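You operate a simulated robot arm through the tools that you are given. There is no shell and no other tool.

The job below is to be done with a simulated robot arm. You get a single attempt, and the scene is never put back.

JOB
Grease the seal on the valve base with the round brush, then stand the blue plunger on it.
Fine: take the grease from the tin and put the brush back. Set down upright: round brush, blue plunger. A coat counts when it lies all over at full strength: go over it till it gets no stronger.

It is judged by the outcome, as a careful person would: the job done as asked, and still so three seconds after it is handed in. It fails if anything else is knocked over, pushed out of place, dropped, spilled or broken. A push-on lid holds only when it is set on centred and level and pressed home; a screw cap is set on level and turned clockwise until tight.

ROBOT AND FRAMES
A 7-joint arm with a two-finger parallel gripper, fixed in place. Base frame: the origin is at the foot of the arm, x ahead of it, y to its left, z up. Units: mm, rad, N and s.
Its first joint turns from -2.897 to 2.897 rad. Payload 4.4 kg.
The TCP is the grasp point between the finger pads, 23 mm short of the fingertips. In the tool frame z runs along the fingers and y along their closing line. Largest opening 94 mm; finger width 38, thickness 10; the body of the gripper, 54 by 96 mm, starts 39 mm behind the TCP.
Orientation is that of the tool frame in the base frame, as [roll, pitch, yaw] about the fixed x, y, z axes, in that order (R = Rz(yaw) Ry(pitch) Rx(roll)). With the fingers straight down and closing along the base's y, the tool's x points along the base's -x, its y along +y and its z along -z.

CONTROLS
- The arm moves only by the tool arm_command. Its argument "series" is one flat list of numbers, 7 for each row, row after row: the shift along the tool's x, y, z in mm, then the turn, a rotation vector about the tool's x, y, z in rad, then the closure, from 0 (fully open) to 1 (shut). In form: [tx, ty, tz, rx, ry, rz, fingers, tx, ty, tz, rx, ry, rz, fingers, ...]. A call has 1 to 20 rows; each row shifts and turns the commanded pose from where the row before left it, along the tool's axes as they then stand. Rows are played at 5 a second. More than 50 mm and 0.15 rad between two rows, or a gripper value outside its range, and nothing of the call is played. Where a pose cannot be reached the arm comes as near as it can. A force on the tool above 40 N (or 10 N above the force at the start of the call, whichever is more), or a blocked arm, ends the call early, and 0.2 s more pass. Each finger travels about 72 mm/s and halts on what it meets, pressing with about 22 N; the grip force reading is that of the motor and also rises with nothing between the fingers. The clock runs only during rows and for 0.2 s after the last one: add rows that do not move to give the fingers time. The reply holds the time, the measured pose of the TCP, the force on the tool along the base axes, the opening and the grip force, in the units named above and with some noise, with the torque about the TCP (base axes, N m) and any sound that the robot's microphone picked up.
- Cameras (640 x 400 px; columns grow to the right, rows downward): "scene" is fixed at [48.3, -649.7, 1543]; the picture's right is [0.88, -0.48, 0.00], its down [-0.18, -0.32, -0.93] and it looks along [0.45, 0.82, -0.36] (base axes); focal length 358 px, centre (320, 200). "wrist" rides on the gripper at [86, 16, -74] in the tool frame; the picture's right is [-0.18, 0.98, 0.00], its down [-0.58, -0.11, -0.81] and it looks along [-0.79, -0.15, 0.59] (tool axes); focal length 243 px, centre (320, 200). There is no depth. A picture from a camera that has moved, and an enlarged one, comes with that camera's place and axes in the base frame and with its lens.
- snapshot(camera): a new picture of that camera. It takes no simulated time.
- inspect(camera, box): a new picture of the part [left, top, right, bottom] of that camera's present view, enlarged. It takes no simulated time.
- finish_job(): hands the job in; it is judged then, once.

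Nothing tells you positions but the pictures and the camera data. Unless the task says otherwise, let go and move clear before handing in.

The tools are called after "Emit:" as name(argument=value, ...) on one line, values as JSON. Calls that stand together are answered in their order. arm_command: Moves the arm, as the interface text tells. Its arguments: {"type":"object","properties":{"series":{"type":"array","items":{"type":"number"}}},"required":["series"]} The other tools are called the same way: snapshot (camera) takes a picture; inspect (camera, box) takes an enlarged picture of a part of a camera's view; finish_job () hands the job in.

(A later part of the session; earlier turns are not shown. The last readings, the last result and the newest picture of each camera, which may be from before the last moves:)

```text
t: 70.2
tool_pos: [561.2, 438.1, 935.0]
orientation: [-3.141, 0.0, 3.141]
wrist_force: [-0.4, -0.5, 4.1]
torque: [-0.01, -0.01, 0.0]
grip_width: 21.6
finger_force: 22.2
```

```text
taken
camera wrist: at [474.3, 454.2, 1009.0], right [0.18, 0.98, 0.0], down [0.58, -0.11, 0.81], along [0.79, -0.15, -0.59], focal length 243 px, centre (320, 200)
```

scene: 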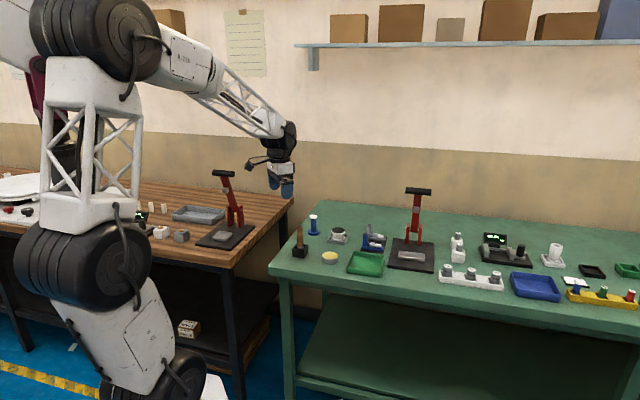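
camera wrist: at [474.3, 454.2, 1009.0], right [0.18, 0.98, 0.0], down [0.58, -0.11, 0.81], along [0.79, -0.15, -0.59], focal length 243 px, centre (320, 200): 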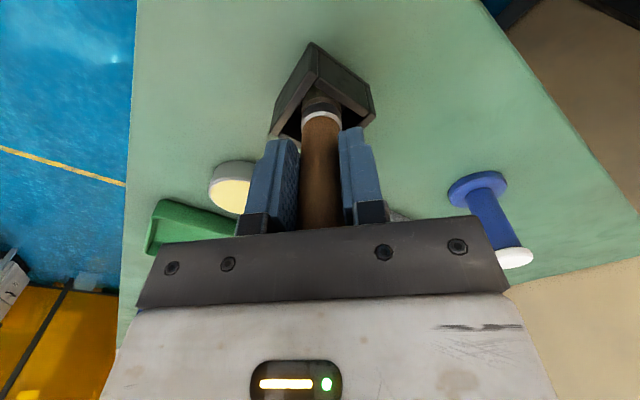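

Seated with 4 N. Opening the gripper gently, then looking.

Emit:
arm_command(series=[0, 0, -0.3, 0, 0, 0, 0.74, 0, 0, 0, 0, 0, 0, 0.65, 0, 0, 0, 0, 0, 0, 0.3, 0, 0, 0, 0, 0, 0, 0, 0, 0, 0, 0, 0, 0, 0, 0, 0, 0, 0, 0, 0, 0])

Emit:
inspect(camera="wrist", box=[240, 20, 400, 240])

Emit:
inspect(camera="scene", box=[285, 220, 325, 260])

```text
t: 71.6
tool_pos: [561.8, 438.5, 935.4]
orientation: [3.142, -0.001, -3.141]
wrist_force: [0.0, -0.2, 0.0]
torque: [0.01, 0.02, -0.02]
grip_width: 94.2
finger_force: 0.1
```

```text
1.82 times, centred on (320, 130) of wrist
camera zoom: at [474.3, 454.7, 1009.0], right [0.18, 0.98, 0.0], down [0.58, -0.11, 0.81], along [0.79, -0.15, -0.59], focal length 441 px, centre (320, 327)
```

zoom: 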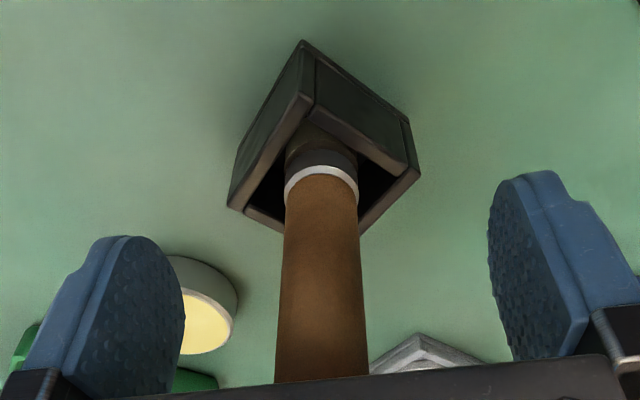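

```text
10.00 times, centred on (305, 240) of scene
camera zoom: at [48.3, -649.7, 1543.0], right [0.88, -0.48, 0.0], down [-0.18, -0.32, -0.93], along [0.45, 0.82, -0.36], focal length 3575 px, centre (470, -200)
```

zoom: 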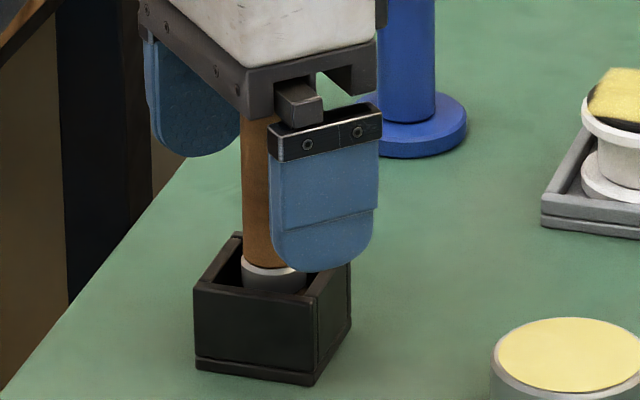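

The brush stands upright in its holder. Moving the gripper straight up and clear.

Emit:
arm_command(series=[0, 0, -10, 0, 0, 0, 0, 0, 0, -20, 0, 0, 0, 0, 0, 0, -30, 0, 0, 0, 0, 0, 0, -30, 0, 0, 0, 0, 0, 0, -30, 0, 0, 0, 0, 0, 0, 0, 0, 0, 0, 0])

Emit:
snapshot(camera="wrist")

Emit:
inspect(camera="scene", box=[280, 200, 340, 260])

```text
t: 73.0
tool_pos: [561.7, 437.8, 1057.1]
orientation: [3.141, -0.001, 3.141]
wrist_force: [0.9, -0.2, 1.1]
torque: [0.0, -0.01, 0.02]
grip_width: 94.2
finger_force: 0.0
```

```text
taken
camera wrist: at [475.3, 453.1, 1129.7], right [0.18, 0.98, 0.0], down [0.58, -0.11, 0.81], along [0.79, -0.15, -0.59], focal length 243 px, centre (320, 200)
```

wrist: 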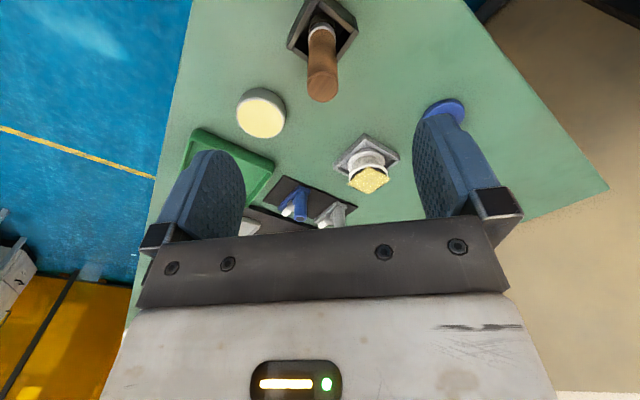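

```text
6.67 times, centred on (310, 230) of scene
camera zoom: at [48.3, -649.7, 1543.0], right [0.88, -0.48, 0.0], down [-0.18, -0.32, -0.93], along [0.45, 0.82, -0.36], focal length 2384 px, centre (387, 0)
```

zoom: 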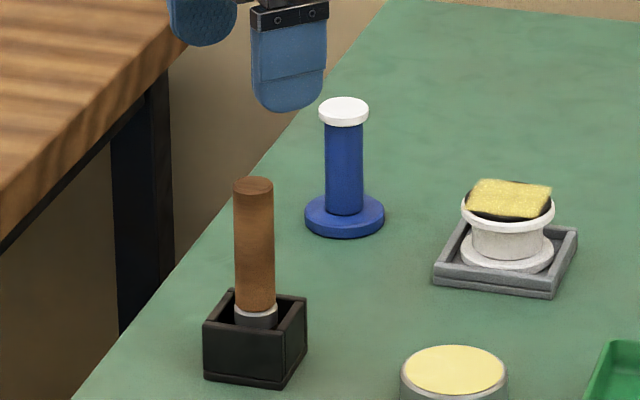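

The brush is back in place. I'll check the coat once more unobstructed, then go to the plunger.

Emit:
inspect(camera="wrist", box=[340, 150, 400, 200])

Emit:
inspect(camera="scene", box=[325, 215, 355, 245])

```text
8.00 times, centred on (370, 175) of wrist
camera zoom: at [475.3, 453.1, 1129.7], right [0.18, 0.98, 0.0], down [0.58, -0.11, 0.81], along [0.79, -0.15, -0.59], focal length 1941 px, centre (-80, 400)
```

zoom: 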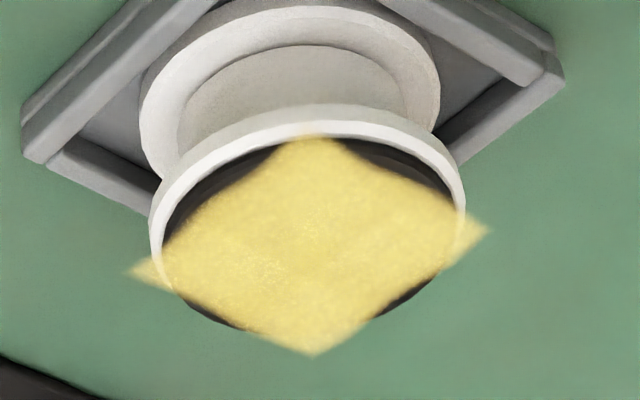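

```text
13.33 times, centred on (340, 230) of scene
camera zoom: at [48.3, -649.7, 1543.0], right [0.88, -0.48, 0.0], down [-0.18, -0.32, -0.93], along [0.45, 0.82, -0.36], focal length 4767 px, centre (53, -200)
```

zoom: 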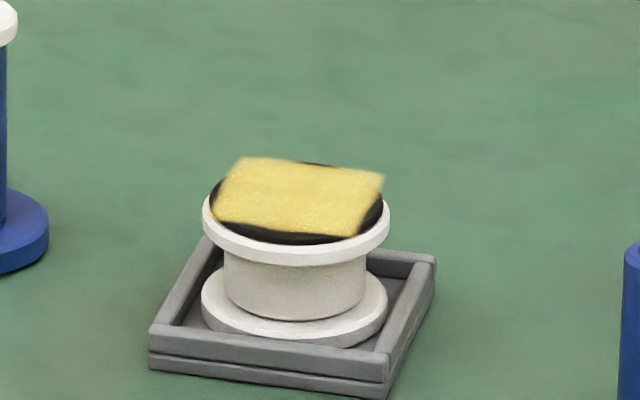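

Emit:
inspect(camera="wrist", box=[352, 162, 392, 196])

Emit:
inspect(camera="scene", box=[334, 225, 346, 235])

```text
11.76 times, centred on (372, 179) of wrist
camera zoom: at [475.3, 453.1, 1129.7], right [0.18, 0.98, 0.0], down [0.58, -0.11, 0.81], along [0.79, -0.15, -0.59], focal length 2854 px, centre (-292, 447)
```

zoom: 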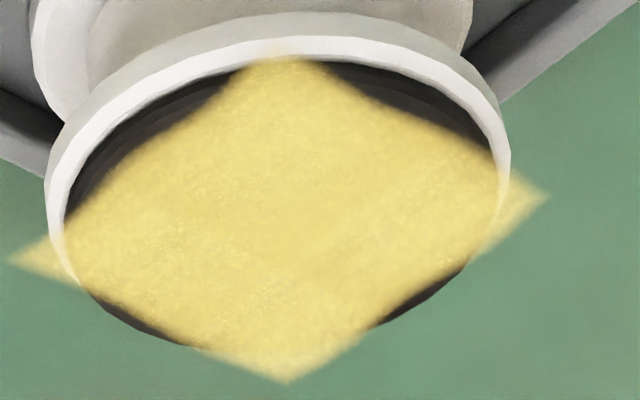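

```text
16.00 times, centred on (340, 230) of scene
camera zoom: at [48.3, -649.7, 1543.0], right [0.88, -0.48, 0.0], down [-0.18, -0.32, -0.93], along [0.45, 0.82, -0.36], focal length 5720 px, centre (0, -280)
```

zoom: 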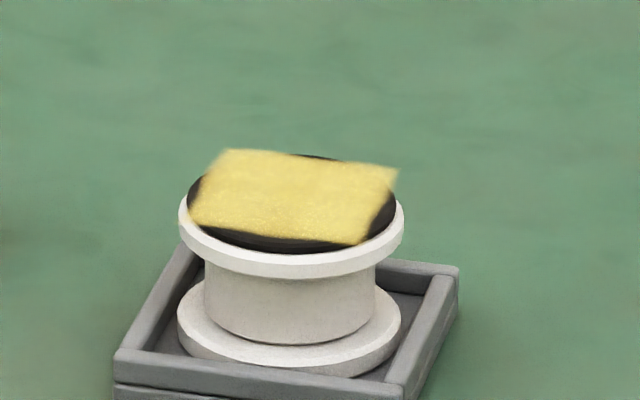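

The coat is uniform right to the edge. Plunger cap top triangulates to about (689, 571, 934). Moving above it.

Emit:
arm_command(series=[-25.5, 26.8, 0, 0, 0, 0, 0, -25.5, 26.8, 0, 0, 0, 0, 0, -25.5, 26.8, 0, 0, 0, 0, 0, -25.5, 26.8, 0, 0, 0, 0, 0, -25.5, 26.8, 0, 0, 0, 0, 0, 0, 0, 20, 0, 0, 0, 0, 0, 0, 20, 0, 0, 0, 0, 0, 0, 0, 0, 0, 0, 0, 0, 0, 0, 0, 0, 0, 0])

Emit:
inspect(camera="wrist", box=[240, 0, 400, 120])

Emit:
inspect(camera="scene", box=[295, 195, 345, 245])

```text
t: 75.0
tool_pos: [686.9, 572.2, 1015.5]
orientation: [3.141, 0.0, -3.141]
wrist_force: [-0.6, 0.0, 0.1]
torque: [0.0, -0.01, -0.01]
grip_width: 93.9
finger_force: 0.0
```

```text
3.33 times, centred on (320, 60) of wrist
camera zoom: at [600.4, 588.4, 1089.0], right [0.18, 0.98, 0.0], down [0.58, -0.11, 0.81], along [0.79, -0.15, -0.59], focal length 809 px, centre (320, 667)
```

zoom: 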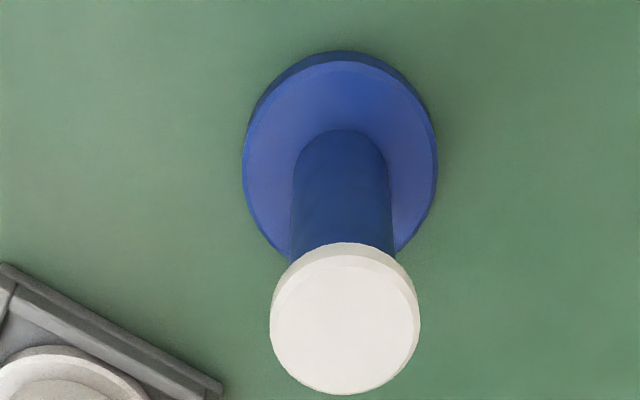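

```text
8.00 times, centred on (320, 220) of scene
camera zoom: at [48.3, -649.7, 1543.0], right [0.88, -0.48, 0.0], down [-0.18, -0.32, -0.93], along [0.45, 0.82, -0.36], focal length 2860 px, centre (320, 40)
```

zoom: 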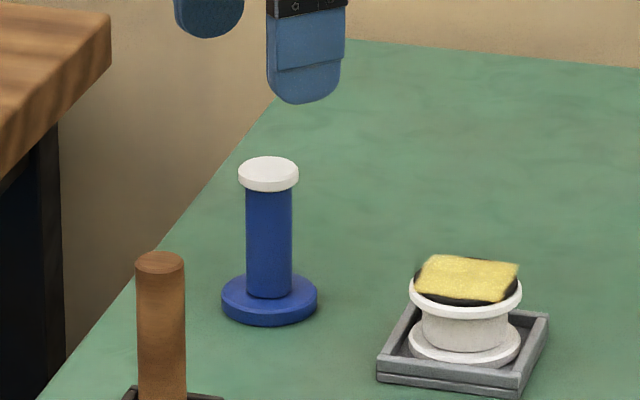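

The plunger axis is about 6 mm in x and 4 mm in y from the tool axis. Correcting while descending partway, then rechecking.

Emit:
arm_command(series=[-6, 4, 10, 0, 0, 0, 0, 0, 0, 15, 0, 0, 0, 0, 0, 0, 15, 0, 0, 0, 0, 0, 0, 0, 0, 0, 0, 0, 0, 0, 0, 0, 0, 0, 0])

Emit:
inspect(camera="wrist", box=[220, 40, 420, 240])

Emit:
inspect(camera="scene", box=[295, 195, 345, 245])

```text
t: 76.2
tool_pos: [695.1, 574.2, 973.2]
orientation: [-3.141, -0.001, -3.141]
wrist_force: [-0.3, -0.5, 1.0]
torque: [-0.01, 0.03, 0.01]
grip_width: 93.8
finger_force: 0.0
```

```text
2.00 times, centred on (320, 140) of wrist
camera zoom: at [607.3, 590.8, 1048.7], right [0.18, 0.98, 0.0], down [0.58, -0.11, 0.81], along [0.79, -0.15, -0.59], focal length 485 px, centre (320, 320)
```

zoom: 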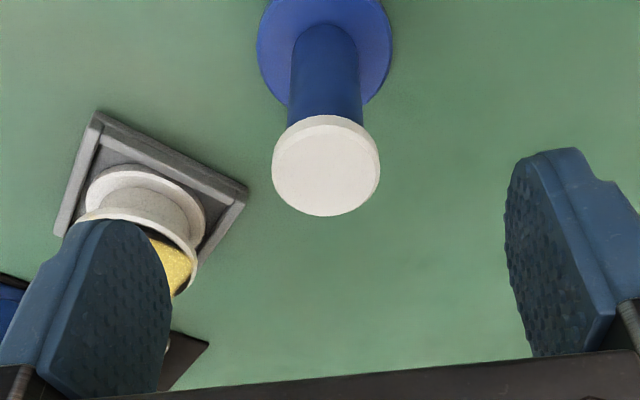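

```text
8.00 times, centred on (320, 220) of scene
camera zoom: at [48.3, -649.7, 1543.0], right [0.88, -0.48, 0.0], down [-0.18, -0.32, -0.93], along [0.45, 0.82, -0.36], focal length 2860 px, centre (320, 40)
```

zoom: 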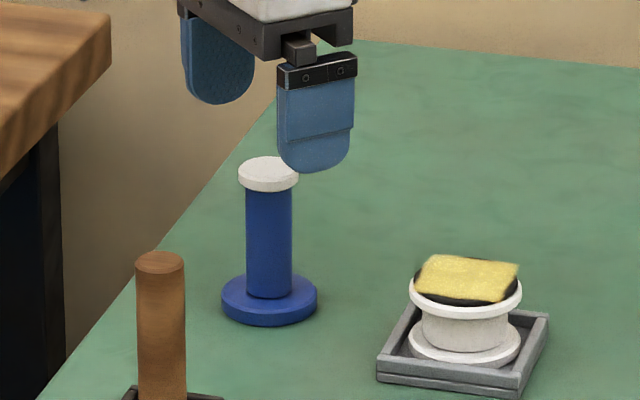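

Correcting −1.5 mm x, +2 mm y and descending so the cap sits at the pads.

Emit:
arm_command(series=[1.5, 2, 0, 0, 0, 0, 0, 0, 0, 12, 0, 0, 0, 0, 0, 0, 14, 0, 0, 0, 0, 0, 0, 14, 0, 0, 0, 0, 0, 0, 10, 0, 0, 0, 0, 0, 0, 0, 0, 0, 0, 0, 0, 0, 0, 0, 0, 0, 0])

Emit:
inspect(camera="wrist", box=[220, 60, 420, 240])

Emit:
inspect(camera="scene", box=[295, 195, 345, 245])

```text
t: 77.8
tool_pos: [692.9, 578.9, 925.5]
orientation: [-3.142, 0.0, -3.142]
wrist_force: [1.1, 0.2, 0.3]
torque: [0.01, -0.02, 0.05]
grip_width: 94.1
finger_force: 0.0
```

```text
2.22 times, centred on (320, 150) of wrist
camera zoom: at [607.3, 595.0, 999.5], right [0.18, 0.98, 0.0], down [0.58, -0.11, 0.81], along [0.79, -0.15, -0.59], focal length 539 px, centre (320, 311)
```

zoom: 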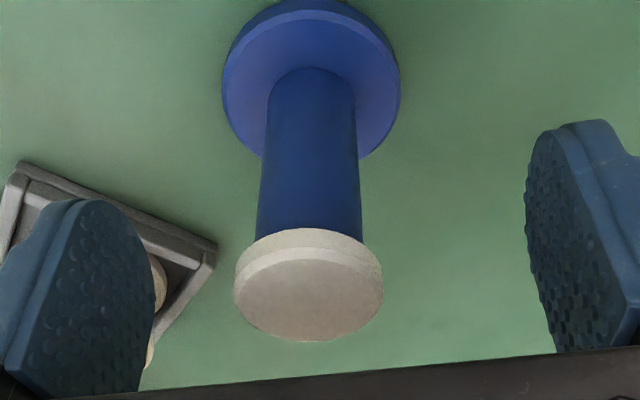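

```text
8.00 times, centred on (320, 220) of scene
camera zoom: at [48.3, -649.7, 1543.0], right [0.88, -0.48, 0.0], down [-0.18, -0.32, -0.93], along [0.45, 0.82, -0.36], focal length 2860 px, centre (320, 40)
```

zoom: 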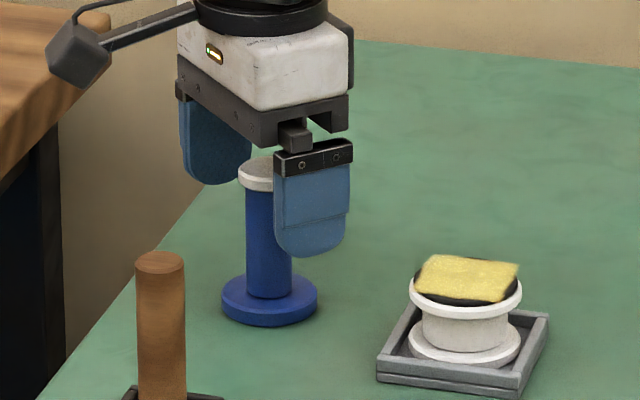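

y now needs −2.2 mm; correcting and lowering 3 mm.

Emit:
arm_command(series=[0.3, -2.1, 3, 0, 0, 0, 0, 0, 0, 0, 0, 0, 0, 0, 0, 0, 0, 0, 0, 0, 0])

Emit:
inspect(camera="wrist", box=[220, 60, 420, 240])

```text
t: 78.6
tool_pos: [693.5, 576.1, 923.8]
orientation: [-3.141, -0.001, -3.142]
wrist_force: [-0.6, 0.5, -0.2]
torque: [0.0, -0.03, 0.03]
grip_width: 94.1
finger_force: 0.0
```

```text
2.22 times, centred on (320, 150) of wrist
camera zoom: at [606.8, 592.6, 996.7], right [0.18, 0.98, 0.0], down [0.58, -0.11, 0.81], along [0.79, -0.15, -0.59], focal length 539 px, centre (320, 311)
```

zoom: 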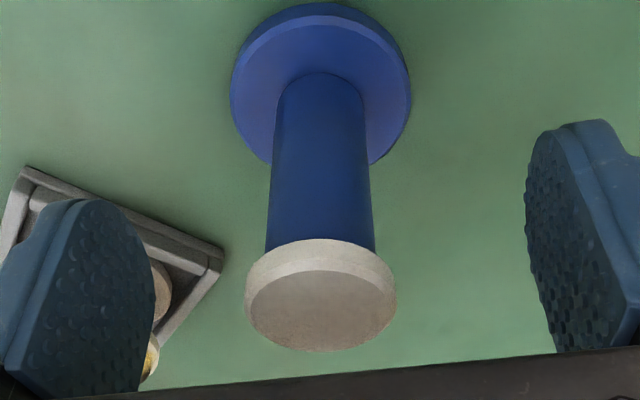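

Centred. Closing on the plunger.

Emit:
arm_command(series=[0, 0, 0, 0, 0, 0, 0.4, 0, 0, 0, 0, 0, 0, 0.6, 0, 0, 0, 0, 0, 0, 0.75, 0, 0, 0, 0, 0, 0, 1, 0, 0, 0, 0, 0, 0, 1, 0, 0, 0, 0, 0, 0, 1])

Emit:
inspect(camera="wrist", box=[220, 60, 420, 240])

Emit:
inspect(camera="scene", box=[295, 195, 345, 245])

```text
t: 80.0
tool_pos: [693.7, 577.0, 921.9]
orientation: [-3.141, 0.0, -3.141]
wrist_force: [1.5, 0.2, 0.4]
torque: [-0.02, 0.01, 0.03]
grip_width: 30.3
finger_force: 21.6
```

```text
2.22 times, centred on (320, 150) of wrist
camera zoom: at [606.8, 592.6, 996.7], right [0.18, 0.98, 0.0], down [0.58, -0.11, 0.81], along [0.79, -0.15, -0.59], focal length 539 px, centre (320, 311)
```

zoom: 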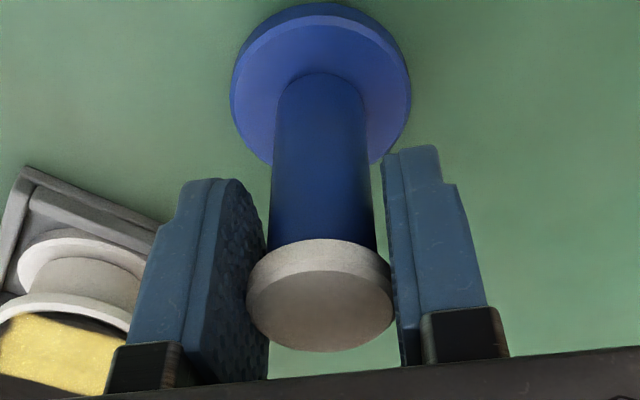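

```text
8.00 times, centred on (320, 220) of scene
camera zoom: at [48.3, -649.7, 1543.0], right [0.88, -0.48, 0.0], down [-0.18, -0.32, -0.93], along [0.45, 0.82, -0.36], focal length 2860 px, centre (320, 40)
```

zoom: 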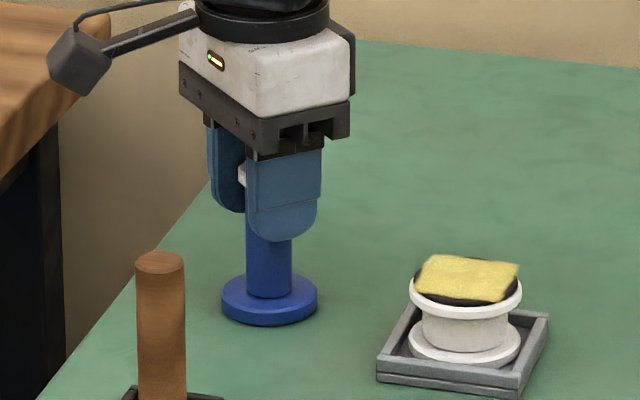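

Gripped at the cap (30.3 mm). Lifting slowly a little first to check that it comes up whole.

Emit:
arm_command(series=[0, 0, -3, 0, 0, 0, 1, 0, 0, -5, 0, 0, 0, 1, 0, 0, -8, 0, 0, 0, 1, 0, 0, -10, 0, 0, 0, 1, 0, 0, 0, 0, 0, 0, 1])

Emit:
inspect(camera="scene", box=[295, 195, 345, 245])

Emit:
inspect(camera="wrist", box=[220, 60, 420, 240])

```text
t: 81.2
tool_pos: [694.0, 577.2, 948.2]
orientation: [3.141, -0.001, 3.14]
wrist_force: [0.3, 0.2, -0.5]
torque: [0.03, 0.0, -0.02]
grip_width: 30.3
finger_force: 22.0
```

```text
8.00 times, centred on (320, 220) of scene
camera zoom: at [48.3, -649.7, 1543.0], right [0.88, -0.48, 0.0], down [-0.18, -0.32, -0.93], along [0.45, 0.82, -0.36], focal length 2860 px, centre (320, 40)
```

zoom: 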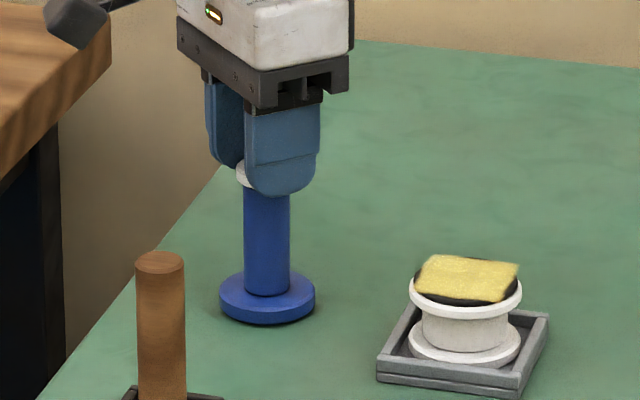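

```text
2.22 times, centred on (320, 150) of wrist
camera zoom: at [606.0, 592.4, 1022.4], right [0.18, 0.98, 0.0], down [0.58, -0.11, 0.81], along [0.79, -0.15, -0.59], focal length 539 px, centre (320, 311)
```

zoom: 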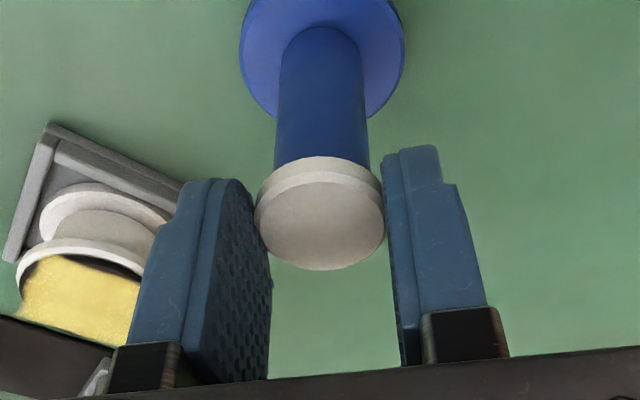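

The gripper rose 26 mm but the plunger slid down through the pads: its white cap is slippery. I'll look closely before doing anything else.

Emit:
inspect(camera="scene", box=[298, 210, 328, 240])

Emit:
snapshot(camera="wrist")

Emit:
snapshot(camera="scene")

```text
13.33 times, centred on (313, 225) of scene
camera zoom: at [48.3, -649.7, 1543.0], right [0.88, -0.48, 0.0], down [-0.18, -0.32, -0.93], along [0.45, 0.82, -0.36], focal length 4767 px, centre (413, -133)
```

zoom: 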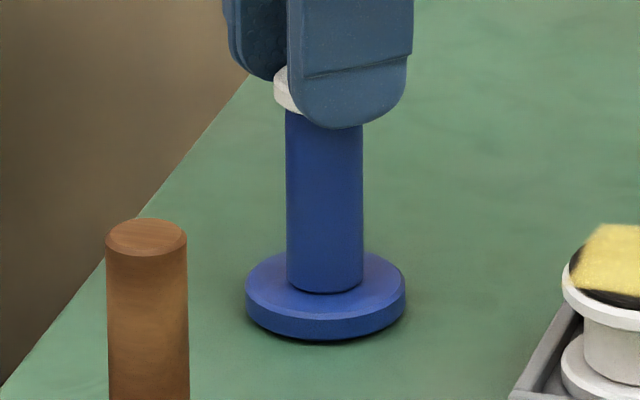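

```text
taken
camera wrist: at [606.0, 592.4, 1022.4], right [0.18, 0.98, 0.0], down [0.58, -0.11, 0.81], along [0.79, -0.15, -0.59], focal length 243 px, centre (320, 200)
```

wrist: 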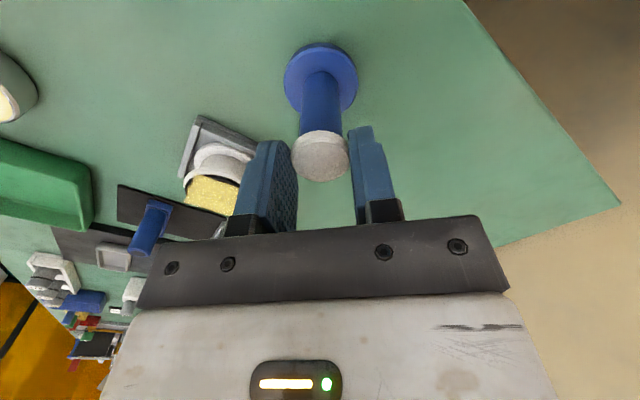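

```text
taken
```

scene: 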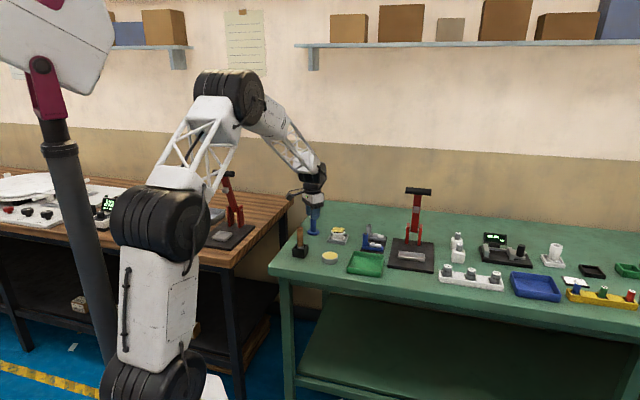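

Emit:
arm_command(series=[0, 0, 2, 0, 0, 0, 1, 0, 0, 0, 0, 0, 0, 1])

Emit:
arm_command(series=[0, 0, -1.5, 0, 0, 0, 1])

Emit:
inspect(camera="scene", box=[298, 210, 328, 240])

```text
t: 81.8
tool_pos: [693.0, 577.6, 946.9]
orientation: [-3.141, 0.001, 3.14]
wrist_force: [-2.2, -0.6, 9.9]
torque: [-0.12, 0.2, -0.02]
grip_width: 30.3
finger_force: 22.0
```

```text
t: 82.2
tool_pos: [692.2, 576.6, 946.4]
orientation: [3.141, 0.001, -3.141]
wrist_force: [1.3, -0.6, 1.3]
torque: [0.07, -0.07, -0.01]
grip_width: 30.0
finger_force: 21.6
```

```text
13.33 times, centred on (313, 225) of scene
camera zoom: at [48.3, -649.7, 1543.0], right [0.88, -0.48, 0.0], down [-0.18, -0.32, -0.93], along [0.45, 0.82, -0.36], focal length 4767 px, centre (413, -133)
```

zoom: 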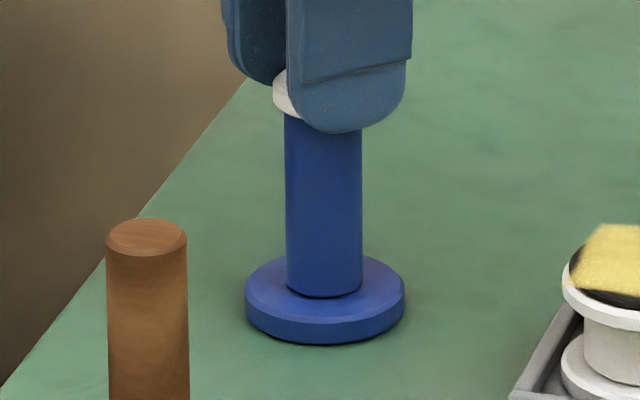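

Pushing down showed about 10 N of grip, and the plunger had actually been hanging about 1.5 mm up at the end. I'll test a slow small lift to see whether it now follows.

Emit:
arm_command(series=[0, 0, -1, 0, 0, 0, 1, 0, 0, -1, 0, 0, 0, 1, 0, 0, -1, 0, 0, 0, 1, 0, 0, -1, 0, 0, 0, 1, 0, 0, 0, 0, 0, 0, 1])

Emit:
inspect(camera="scene", box=[298, 210, 328, 240])

Emit:
inspect(camera="wrist", box=[220, 60, 420, 240])

```text
t: 83.4
tool_pos: [694.2, 575.8, 951.9]
orientation: [-3.139, -0.001, -3.141]
wrist_force: [0.9, 0.5, -0.5]
torque: [-0.01, 0.0, 0.04]
grip_width: 30.4
finger_force: 21.9
```

```text
13.33 times, centred on (313, 225) of scene
camera zoom: at [48.3, -649.7, 1543.0], right [0.88, -0.48, 0.0], down [-0.18, -0.32, -0.93], along [0.45, 0.82, -0.36], focal length 4767 px, centre (413, -133)
```

zoom: 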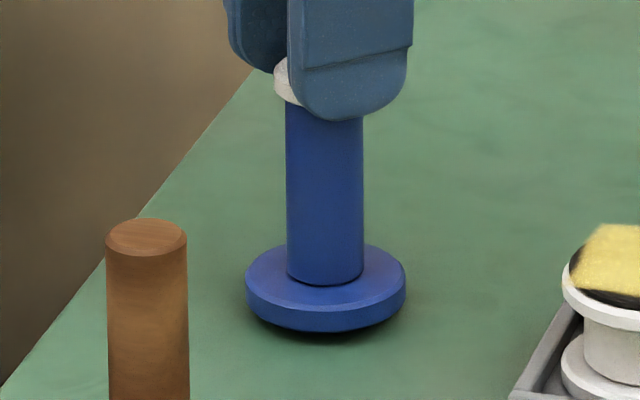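

```text
2.22 times, centred on (320, 150) of wrist
camera zoom: at [605.8, 591.9, 1025.5], right [0.18, 0.98, 0.0], down [0.58, -0.11, 0.81], along [0.79, -0.15, -0.59], focal length 539 px, centre (320, 311)
```

zoom: 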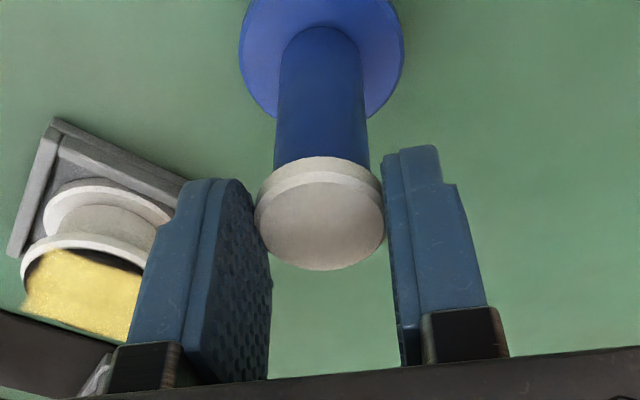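

It follows now when lifted slowly, but the cap is right at the fingertips. I'll set it back down, release, and re-grip with more margin, then lift slowly.

Emit:
arm_command(series=[0, 0, 1, 0, 0, 0, 1, 0, 0, 1, 0, 0, 0, 1, 0, 0, 1, 0, 0, 0, 1, 0, 0, 0.8, 0, 0, 0, 1, 0, 0, 0, 0, 0, 0, 1, 0, 0, 0.4, 0, 0, 0, 1, 0, 0, 0, 0, 0, 0, 1])

Emit:
inspect(camera="scene", box=[298, 210, 328, 240])

```text
t: 85.0
tool_pos: [693.0, 575.8, 947.4]
orientation: [-3.141, 0.0, -3.14]
wrist_force: [0.6, -0.1, 0.2]
torque: [-0.04, -0.05, -0.01]
grip_width: 30.2
finger_force: 22.3
```

```text
13.33 times, centred on (313, 225) of scene
camera zoom: at [48.3, -649.7, 1543.0], right [0.88, -0.48, 0.0], down [-0.18, -0.32, -0.93], along [0.45, 0.82, -0.36], focal length 4767 px, centre (413, -133)
```

zoom: 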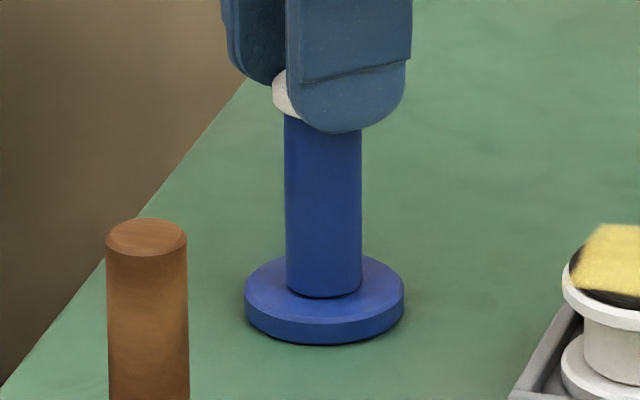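

Emit:
arm_command(series=[0, 0, 0.4, 0, 0, 0, 1, 0, 0, 0, 0, 0, 0, 0.66, 0, 0, 0, 0, 0, 0, 0.6, 0, 0, 0, 0, 0, 0, 0.5, 0, 0, 0, 0, 0, 0, 0.5])

Emit:
inspect(camera="wrist", box=[220, 60, 420, 240])

Emit:
inspect(camera="scene", box=[298, 210, 328, 240])

```text
t: 86.2
tool_pos: [692.6, 576.2, 947.4]
orientation: [3.141, 0.0, -3.141]
wrist_force: [0.5, 0.4, -0.7]
torque: [0.0, 0.02, 0.06]
grip_width: 46.9
finger_force: 0.0
```

```text
2.22 times, centred on (320, 150) of wrist
camera zoom: at [605.4, 592.3, 1021.0], right [0.18, 0.98, 0.0], down [0.58, -0.11, 0.81], along [0.79, -0.15, -0.59], focal length 539 px, centre (320, 311)
```

zoom: 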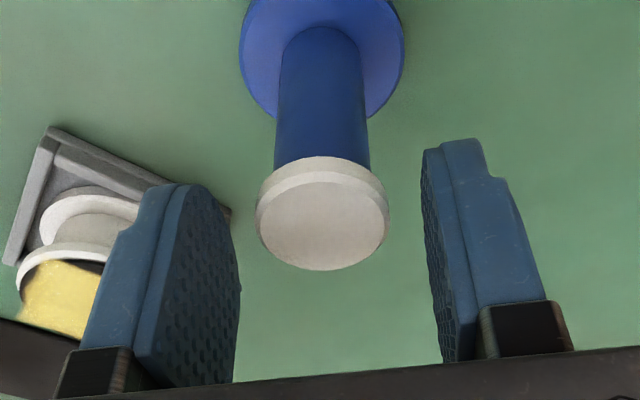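

```text
13.33 times, centred on (313, 225) of scene
camera zoom: at [48.3, -649.7, 1543.0], right [0.88, -0.48, 0.0], down [-0.18, -0.32, -0.93], along [0.45, 0.82, -0.36], focal length 4767 px, centre (413, -133)
```

zoom: 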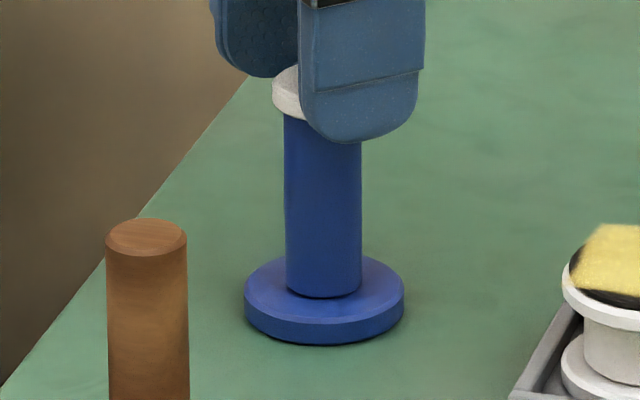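

Released and still upright. Re-gripping with the cap at the pad centre (TCP ≈ 931), then a slow lift.

Emit:
arm_command(series=[0, 0.6, 6, 0, 0, 0, 0.5, 0, 0, 6, 0, 0, 0, 0.5, 0, 0, 4, 0, 0, 0, 0.5, 0, 0, 0, 0, 0, 0, 0.5, 0, 0, 0, 0, 0, 0, 0.7, 0, 0, 0, 0, 0, 0, 1, 0, 0, 0, 0, 0, 0, 1, 0, 0, 0, 0, 0, 0, 1, 0, 0, 0, 0, 0, 0, 1])

Emit:
inspect(camera="wrist", box=[220, 60, 420, 240])

Emit:
inspect(camera="scene", box=[298, 210, 328, 240])

```text
t: 88.2
tool_pos: [692.8, 578.2, 930.9]
orientation: [-3.141, 0.0, -3.141]
wrist_force: [-0.2, 0.7, 0.2]
torque: [-0.03, -0.04, 0.04]
grip_width: 30.7
finger_force: 21.8
```

```text
2.22 times, centred on (320, 150) of wrist
camera zoom: at [605.9, 593.1, 1004.2], right [0.18, 0.98, 0.0], down [0.58, -0.11, 0.81], along [0.79, -0.15, -0.59], focal length 539 px, centre (320, 311)
```

zoom: 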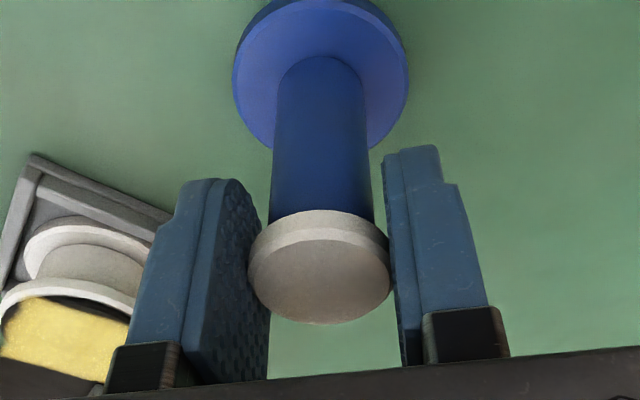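

```text
13.33 times, centred on (313, 225) of scene
camera zoom: at [48.3, -649.7, 1543.0], right [0.88, -0.48, 0.0], down [-0.18, -0.32, -0.93], along [0.45, 0.82, -0.36], focal length 4767 px, centre (413, -133)
```

zoom: 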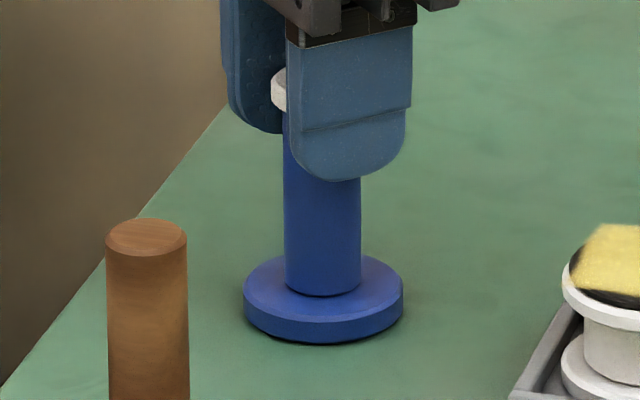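

Gripped. Slow 4 mm lift and compare in both views.

Emit:
arm_command(series=[0, 0, -1, 0, 0, 0, 1, 0, 0, -1, 0, 0, 0, 1, 0, 0, -1, 0, 0, 0, 1, 0, 0, -1, 0, 0, 0, 1, 0, 0, 0, 0, 0, 0, 1])

Emit:
inspect(camera="wrist", box=[220, 60, 420, 240])

Emit:
inspect(camera="scene", box=[298, 210, 328, 240])

```text
t: 89.4
tool_pos: [692.7, 576.6, 935.0]
orientation: [-3.14, 0.001, -3.141]
wrist_force: [0.6, 0.3, -0.8]
torque: [0.0, -0.01, -0.03]
grip_width: 30.7
finger_force: 22.0
```

```text
2.22 times, centred on (320, 150) of wrist
camera zoom: at [605.3, 592.1, 1009.5], right [0.18, 0.98, 0.0], down [0.58, -0.11, 0.81], along [0.79, -0.15, -0.59], focal length 539 px, centre (320, 311)
```

zoom: 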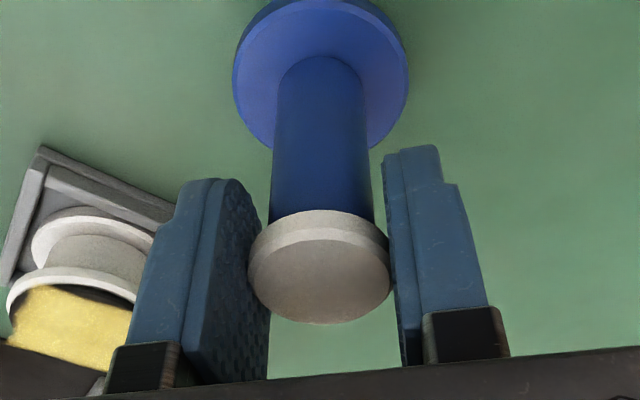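

```text
13.33 times, centred on (313, 225) of scene
camera zoom: at [48.3, -649.7, 1543.0], right [0.88, -0.48, 0.0], down [-0.18, -0.32, -0.93], along [0.45, 0.82, -0.36], focal length 4767 px, centre (413, -133)
```

zoom: 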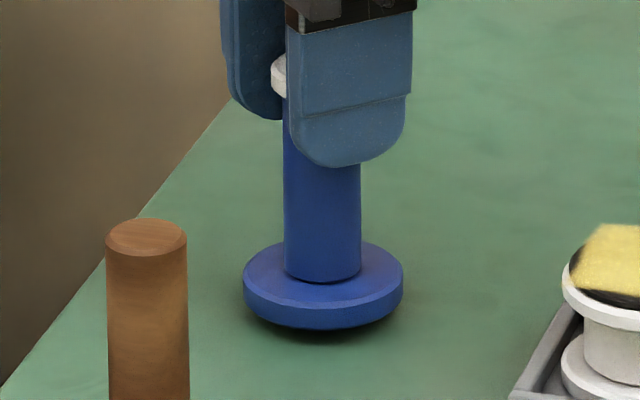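

The plunger follows without slipping. Continuing the lift slowly, checking for slip.

Emit:
arm_command(series=[0, 0, -1.5, 0, 0, 0, 1, 0, 0, -2, 0, 0, 0, 1, 0, 0, -2, 0, 0, 0, 1, 0, 0, -2, 0, 0, 0, 1, 0, 0, -2, 0, 0, 0, 1, 0, 0, -2, 0, 0, 0, 1, 0, 0, -2, 0, 0, 0, 1, 0, 0, -1.5, 0, 0, 0, 1, 0, 0, 0, 0, 0, 0, 1])

Emit:
inspect(camera="wrist", box=[220, 60, 420, 240])

```text
t: 91.4
tool_pos: [693.0, 576.6, 950.7]
orientation: [-3.141, 0.0, -3.141]
wrist_force: [0.0, -0.1, -0.4]
torque: [0.01, 0.01, -0.01]
grip_width: 30.5
finger_force: 22.0
```

```text
2.22 times, centred on (320, 150) of wrist
camera zoom: at [605.3, 592.6, 1023.5], right [0.18, 0.98, 0.0], down [0.58, -0.11, 0.81], along [0.79, -0.15, -0.59], focal length 539 px, centre (320, 311)
```

zoom: 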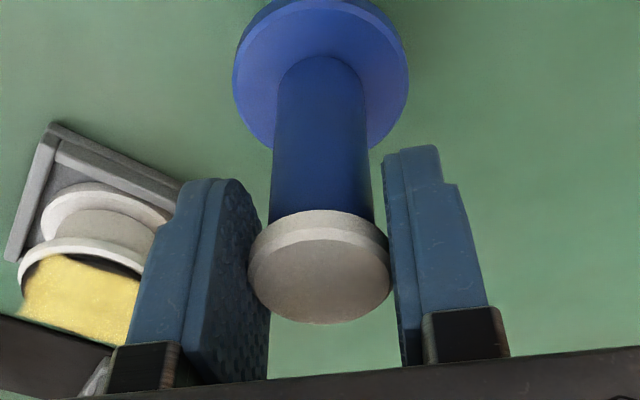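

No slip. Continuing the lift to clear the valve base.

Emit:
arm_command(series=[0, 0, -1.5, 0, 0, 0, 1, 0, 0, -2.5, 0, 0, 0, 1, 0, 0, -2.5, 0, 0, 0, 1, 0, 0, -2.5, 0, 0, 0, 1, 0, 0, -2.5, 0, 0, 0, 1, 0, 0, -2.5, 0, 0, 0, 1, 0, 0, -2.5, 0, 0, 0, 1, 0, 0, -2.5, 0, 0, 0, 1, 0, 0, -2.5, 0, 0, 0, 1, 0, 0, -2.5, 0, 0, 0, 1, 0, 0, -2.5, 0, 0, 0, 1, 0, 0, -2.5, 0, 0, 0, 1, 0, 0, -2.5, 0, 0, 0, 1, 0, 0, -2.5, 0, 0, 0, 1, 0, 0, -2.5, 0, 0, 0, 1, 0, 0, -2.5, 0, 0, 0, 1, 0, 0, -2.5, 0, 0, 0, 1, 0, 0, -1.5, 0, 0, 0, 1, 0, 0, 0, 0, 0, 0, 1])

Emit:
inspect(camera="wrist", box=[220, 60, 420, 240])

Emit:
inspect(camera="scene", box=[298, 195, 358, 255])

```text
t: 95.4
tool_pos: [692.6, 576.8, 993.1]
orientation: [3.141, 0.0, 3.141]
wrist_force: [0.4, 0.2, -1.5]
torque: [0.01, -0.01, 0.0]
grip_width: 30.7
finger_force: 21.9
```

```text
2.22 times, centred on (320, 150) of wrist
camera zoom: at [605.6, 592.6, 1067.6], right [0.18, 0.98, 0.0], down [0.58, -0.11, 0.81], along [0.79, -0.15, -0.59], focal length 539 px, centre (320, 311)
```

zoom: 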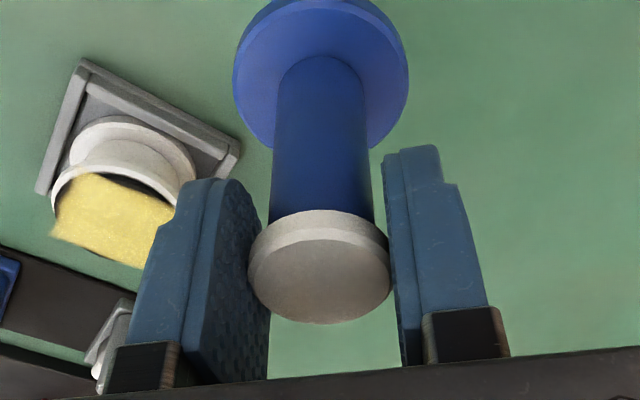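

```text
6.67 times, centred on (328, 225) of scene
camera zoom: at [48.3, -649.7, 1543.0], right [0.88, -0.48, 0.0], down [-0.18, -0.32, -0.93], along [0.45, 0.82, -0.36], focal length 2384 px, centre (267, 33)
```

zoom: 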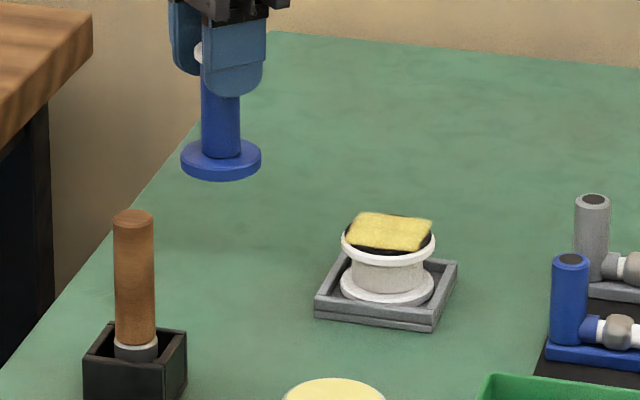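

Held firmly; plunger axis coincides with the tool axis. Carrying it slowly over toward the seal.

Emit:
arm_command(series=[-1.5, -2.5, 0, 0, 0, 0, 1, -3, -5, 0, 0, 0, 0, 1, -3, -5, 0, 0, 0, 0, 1, -3, -5, 0, 0, 0, 0, 1, -3, -5, 0, 0, 0, 0, 1, -3, -5, 0, 0, 0, 0, 1, -3, -5, 0, 0, 0, 0, 1, -3, -5, 0, 0, 0, 0, 1, -3, -5, 0, 0, 0, 0, 1, -3, -5, 0, 0, 0, 0, 1, -3, -5, 0, 0, 0, 0, 1, -3, -5, 0, 0, 0, 0, 1, -3, -5, 0, 0, 0, 0, 1, -3, -5, 0, 0, 0, 0, 1, -3, -5, 0, 0, 0, 0, 1, -3, -5, 0, 0, 0, 0, 1, -3, -5, 0, 0, 0, 0, 1, -1.5, -2.5, 0, 0, 0, 0, 1, 0, 0, 0, 0, 0, 0, 1, 0, 0, 0, 0, 0, 0, 1])

Emit:
inspect(camera="wrist", box=[220, 0, 420, 240])

Emit:
inspect(camera="scene", box=[310, 200, 360, 250])

```text
t: 99.6
tool_pos: [742.9, 491.7, 994.0]
orientation: [-3.141, 0.002, -3.14]
wrist_force: [-0.3, -0.2, -1.4]
torque: [0.02, -0.02, -0.02]
grip_width: 30.4
finger_force: 21.6
```

```text
1.67 times, centred on (320, 120) of wrist
camera zoom: at [655.8, 507.9, 1067.1], right [0.18, 0.98, 0.0], down [0.58, -0.11, 0.81], along [0.79, -0.15, -0.59], focal length 404 px, centre (320, 333)
```

zoom: 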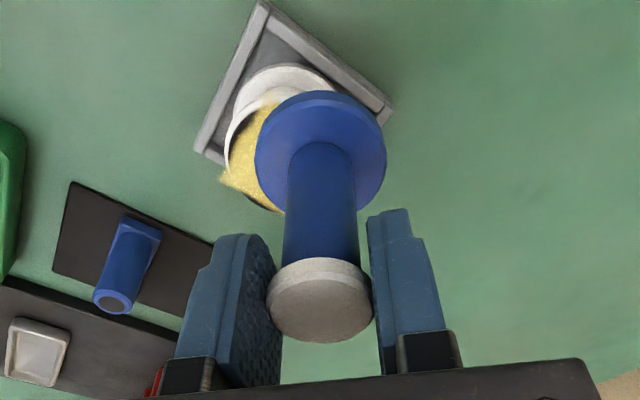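

```text
8.00 times, centred on (335, 225) of scene
camera zoom: at [48.3, -649.7, 1543.0], right [0.88, -0.48, 0.0], down [-0.18, -0.32, -0.93], along [0.45, 0.82, -0.36], focal length 2860 px, centre (200, 0)
```

zoom: 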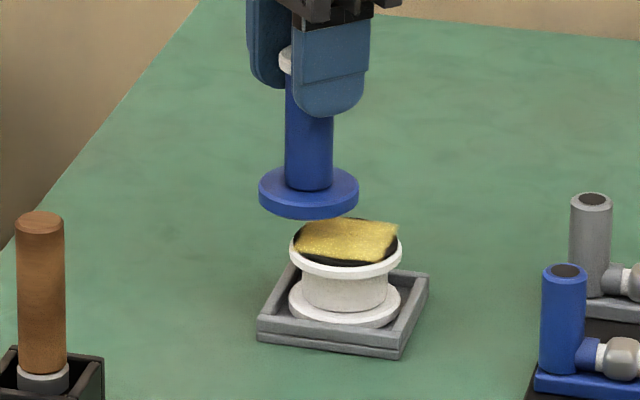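

Good; about (12, −18) mm to go.

Emit:
arm_command(series=[-3, -4.5, 0, 0, 0, 0, 1, -3, -4.5, 0, 0, 0, 0, 1, -3, -4.5, 0, 0, 0, 0, 1, -3, -4.5, 0, 0, 0, 0, 1, 0, 0, 0, 0, 0, 0, 1, 0, 0, 0, 0, 0, 0, 1])

Emit:
inspect(camera="wrist", box=[240, 0, 400, 200])

Emit:
inspect(camera="scene", box=[322, 210, 358, 246])

```text
t: 101.0
tool_pos: [754.4, 475.0, 993.5]
orientation: [-3.14, 0.0, 3.142]
wrist_force: [0.1, 0.4, -0.6]
torque: [-0.04, 0.03, -0.02]
grip_width: 30.4
finger_force: 21.9
```

```text
2.00 times, centred on (320, 100) of wrist
camera zoom: at [668.4, 490.2, 1067.1], right [0.18, 0.98, 0.0], down [0.58, -0.11, 0.81], along [0.79, -0.15, -0.59], focal length 485 px, centre (320, 400)
```

zoom: 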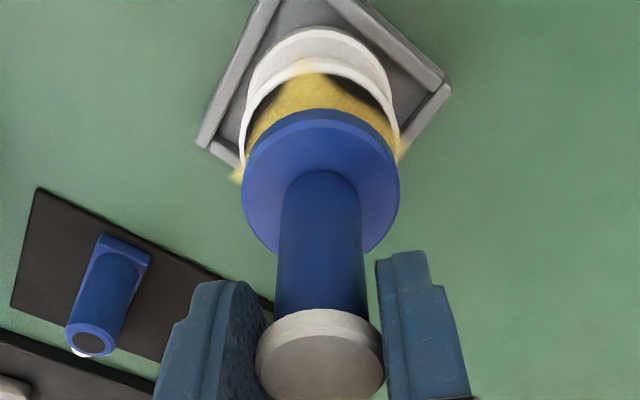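

```text
11.11 times, centred on (340, 228) of scene
camera zoom: at [48.3, -649.7, 1543.0], right [0.88, -0.48, 0.0], down [-0.18, -0.32, -0.93], along [0.45, 0.82, -0.36], focal length 3973 px, centre (98, -111)
```

zoom: 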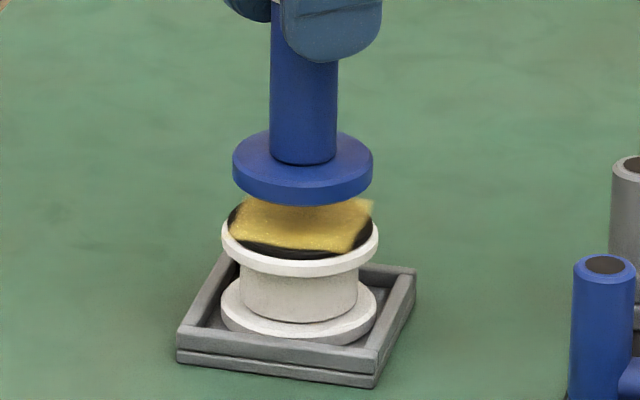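

Nearly centred (about 1 mm off). Small correction and slow descent to just above the seal.

Emit:
arm_command(series=[0.5, -0.3, 0, 0, 0, 0, 1, 0.5, -0.2, 2, 0, 0, 0, 1, 0, 0, 2.5, 0, 0, 0, 1, 0, 0, 2.5, 0, 0, 0, 1, 0, 0, 2.5, 0, 0, 0, 1, 0, 0, 2.5, 0, 0, 0, 1, 0, 0, 0, 0, 0, 0, 1, 0, 0, 0, 0, 0, 0, 1])

Emit:
inspect(camera="wrist", box=[260, 20, 380, 140])

Emit:
inspect(camera="scene", box=[325, 215, 355, 245])

```text
t: 102.8
tool_pos: [755.0, 474.0, 980.9]
orientation: [3.141, -0.001, -3.141]
wrist_force: [0.3, -0.4, -0.9]
torque: [-0.01, -0.02, -0.01]
grip_width: 30.2
finger_force: 21.7
```

```text
3.33 times, centred on (320, 80) of wrist
camera zoom: at [667.8, 489.6, 1055.1], right [0.18, 0.98, 0.0], down [0.58, -0.11, 0.81], along [0.79, -0.15, -0.59], focal length 809 px, centre (320, 600)
```

zoom: 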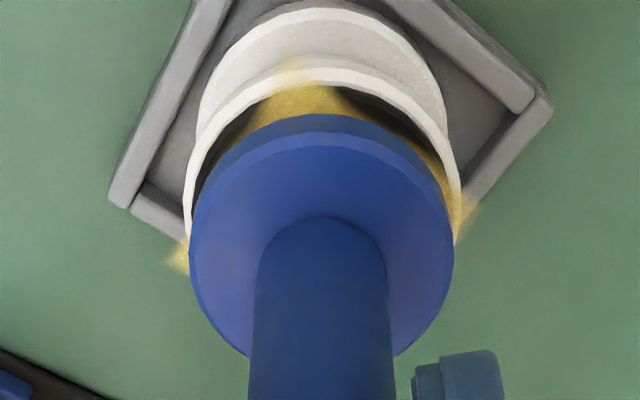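

```text
13.33 times, centred on (340, 230) of scene
camera zoom: at [48.3, -649.7, 1543.0], right [0.88, -0.48, 0.0], down [-0.18, -0.32, -0.93], along [0.45, 0.82, -0.36], focal length 4767 px, centre (53, -200)
```

zoom: 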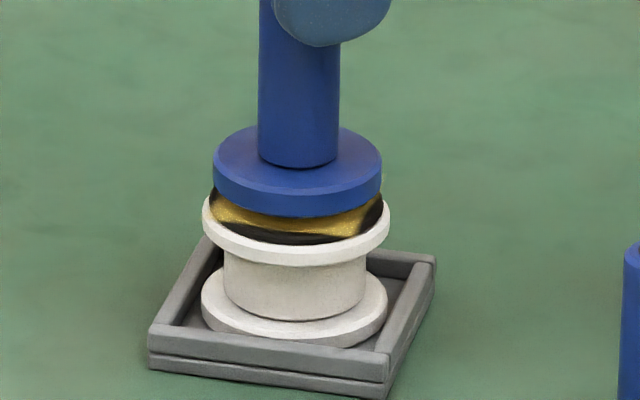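

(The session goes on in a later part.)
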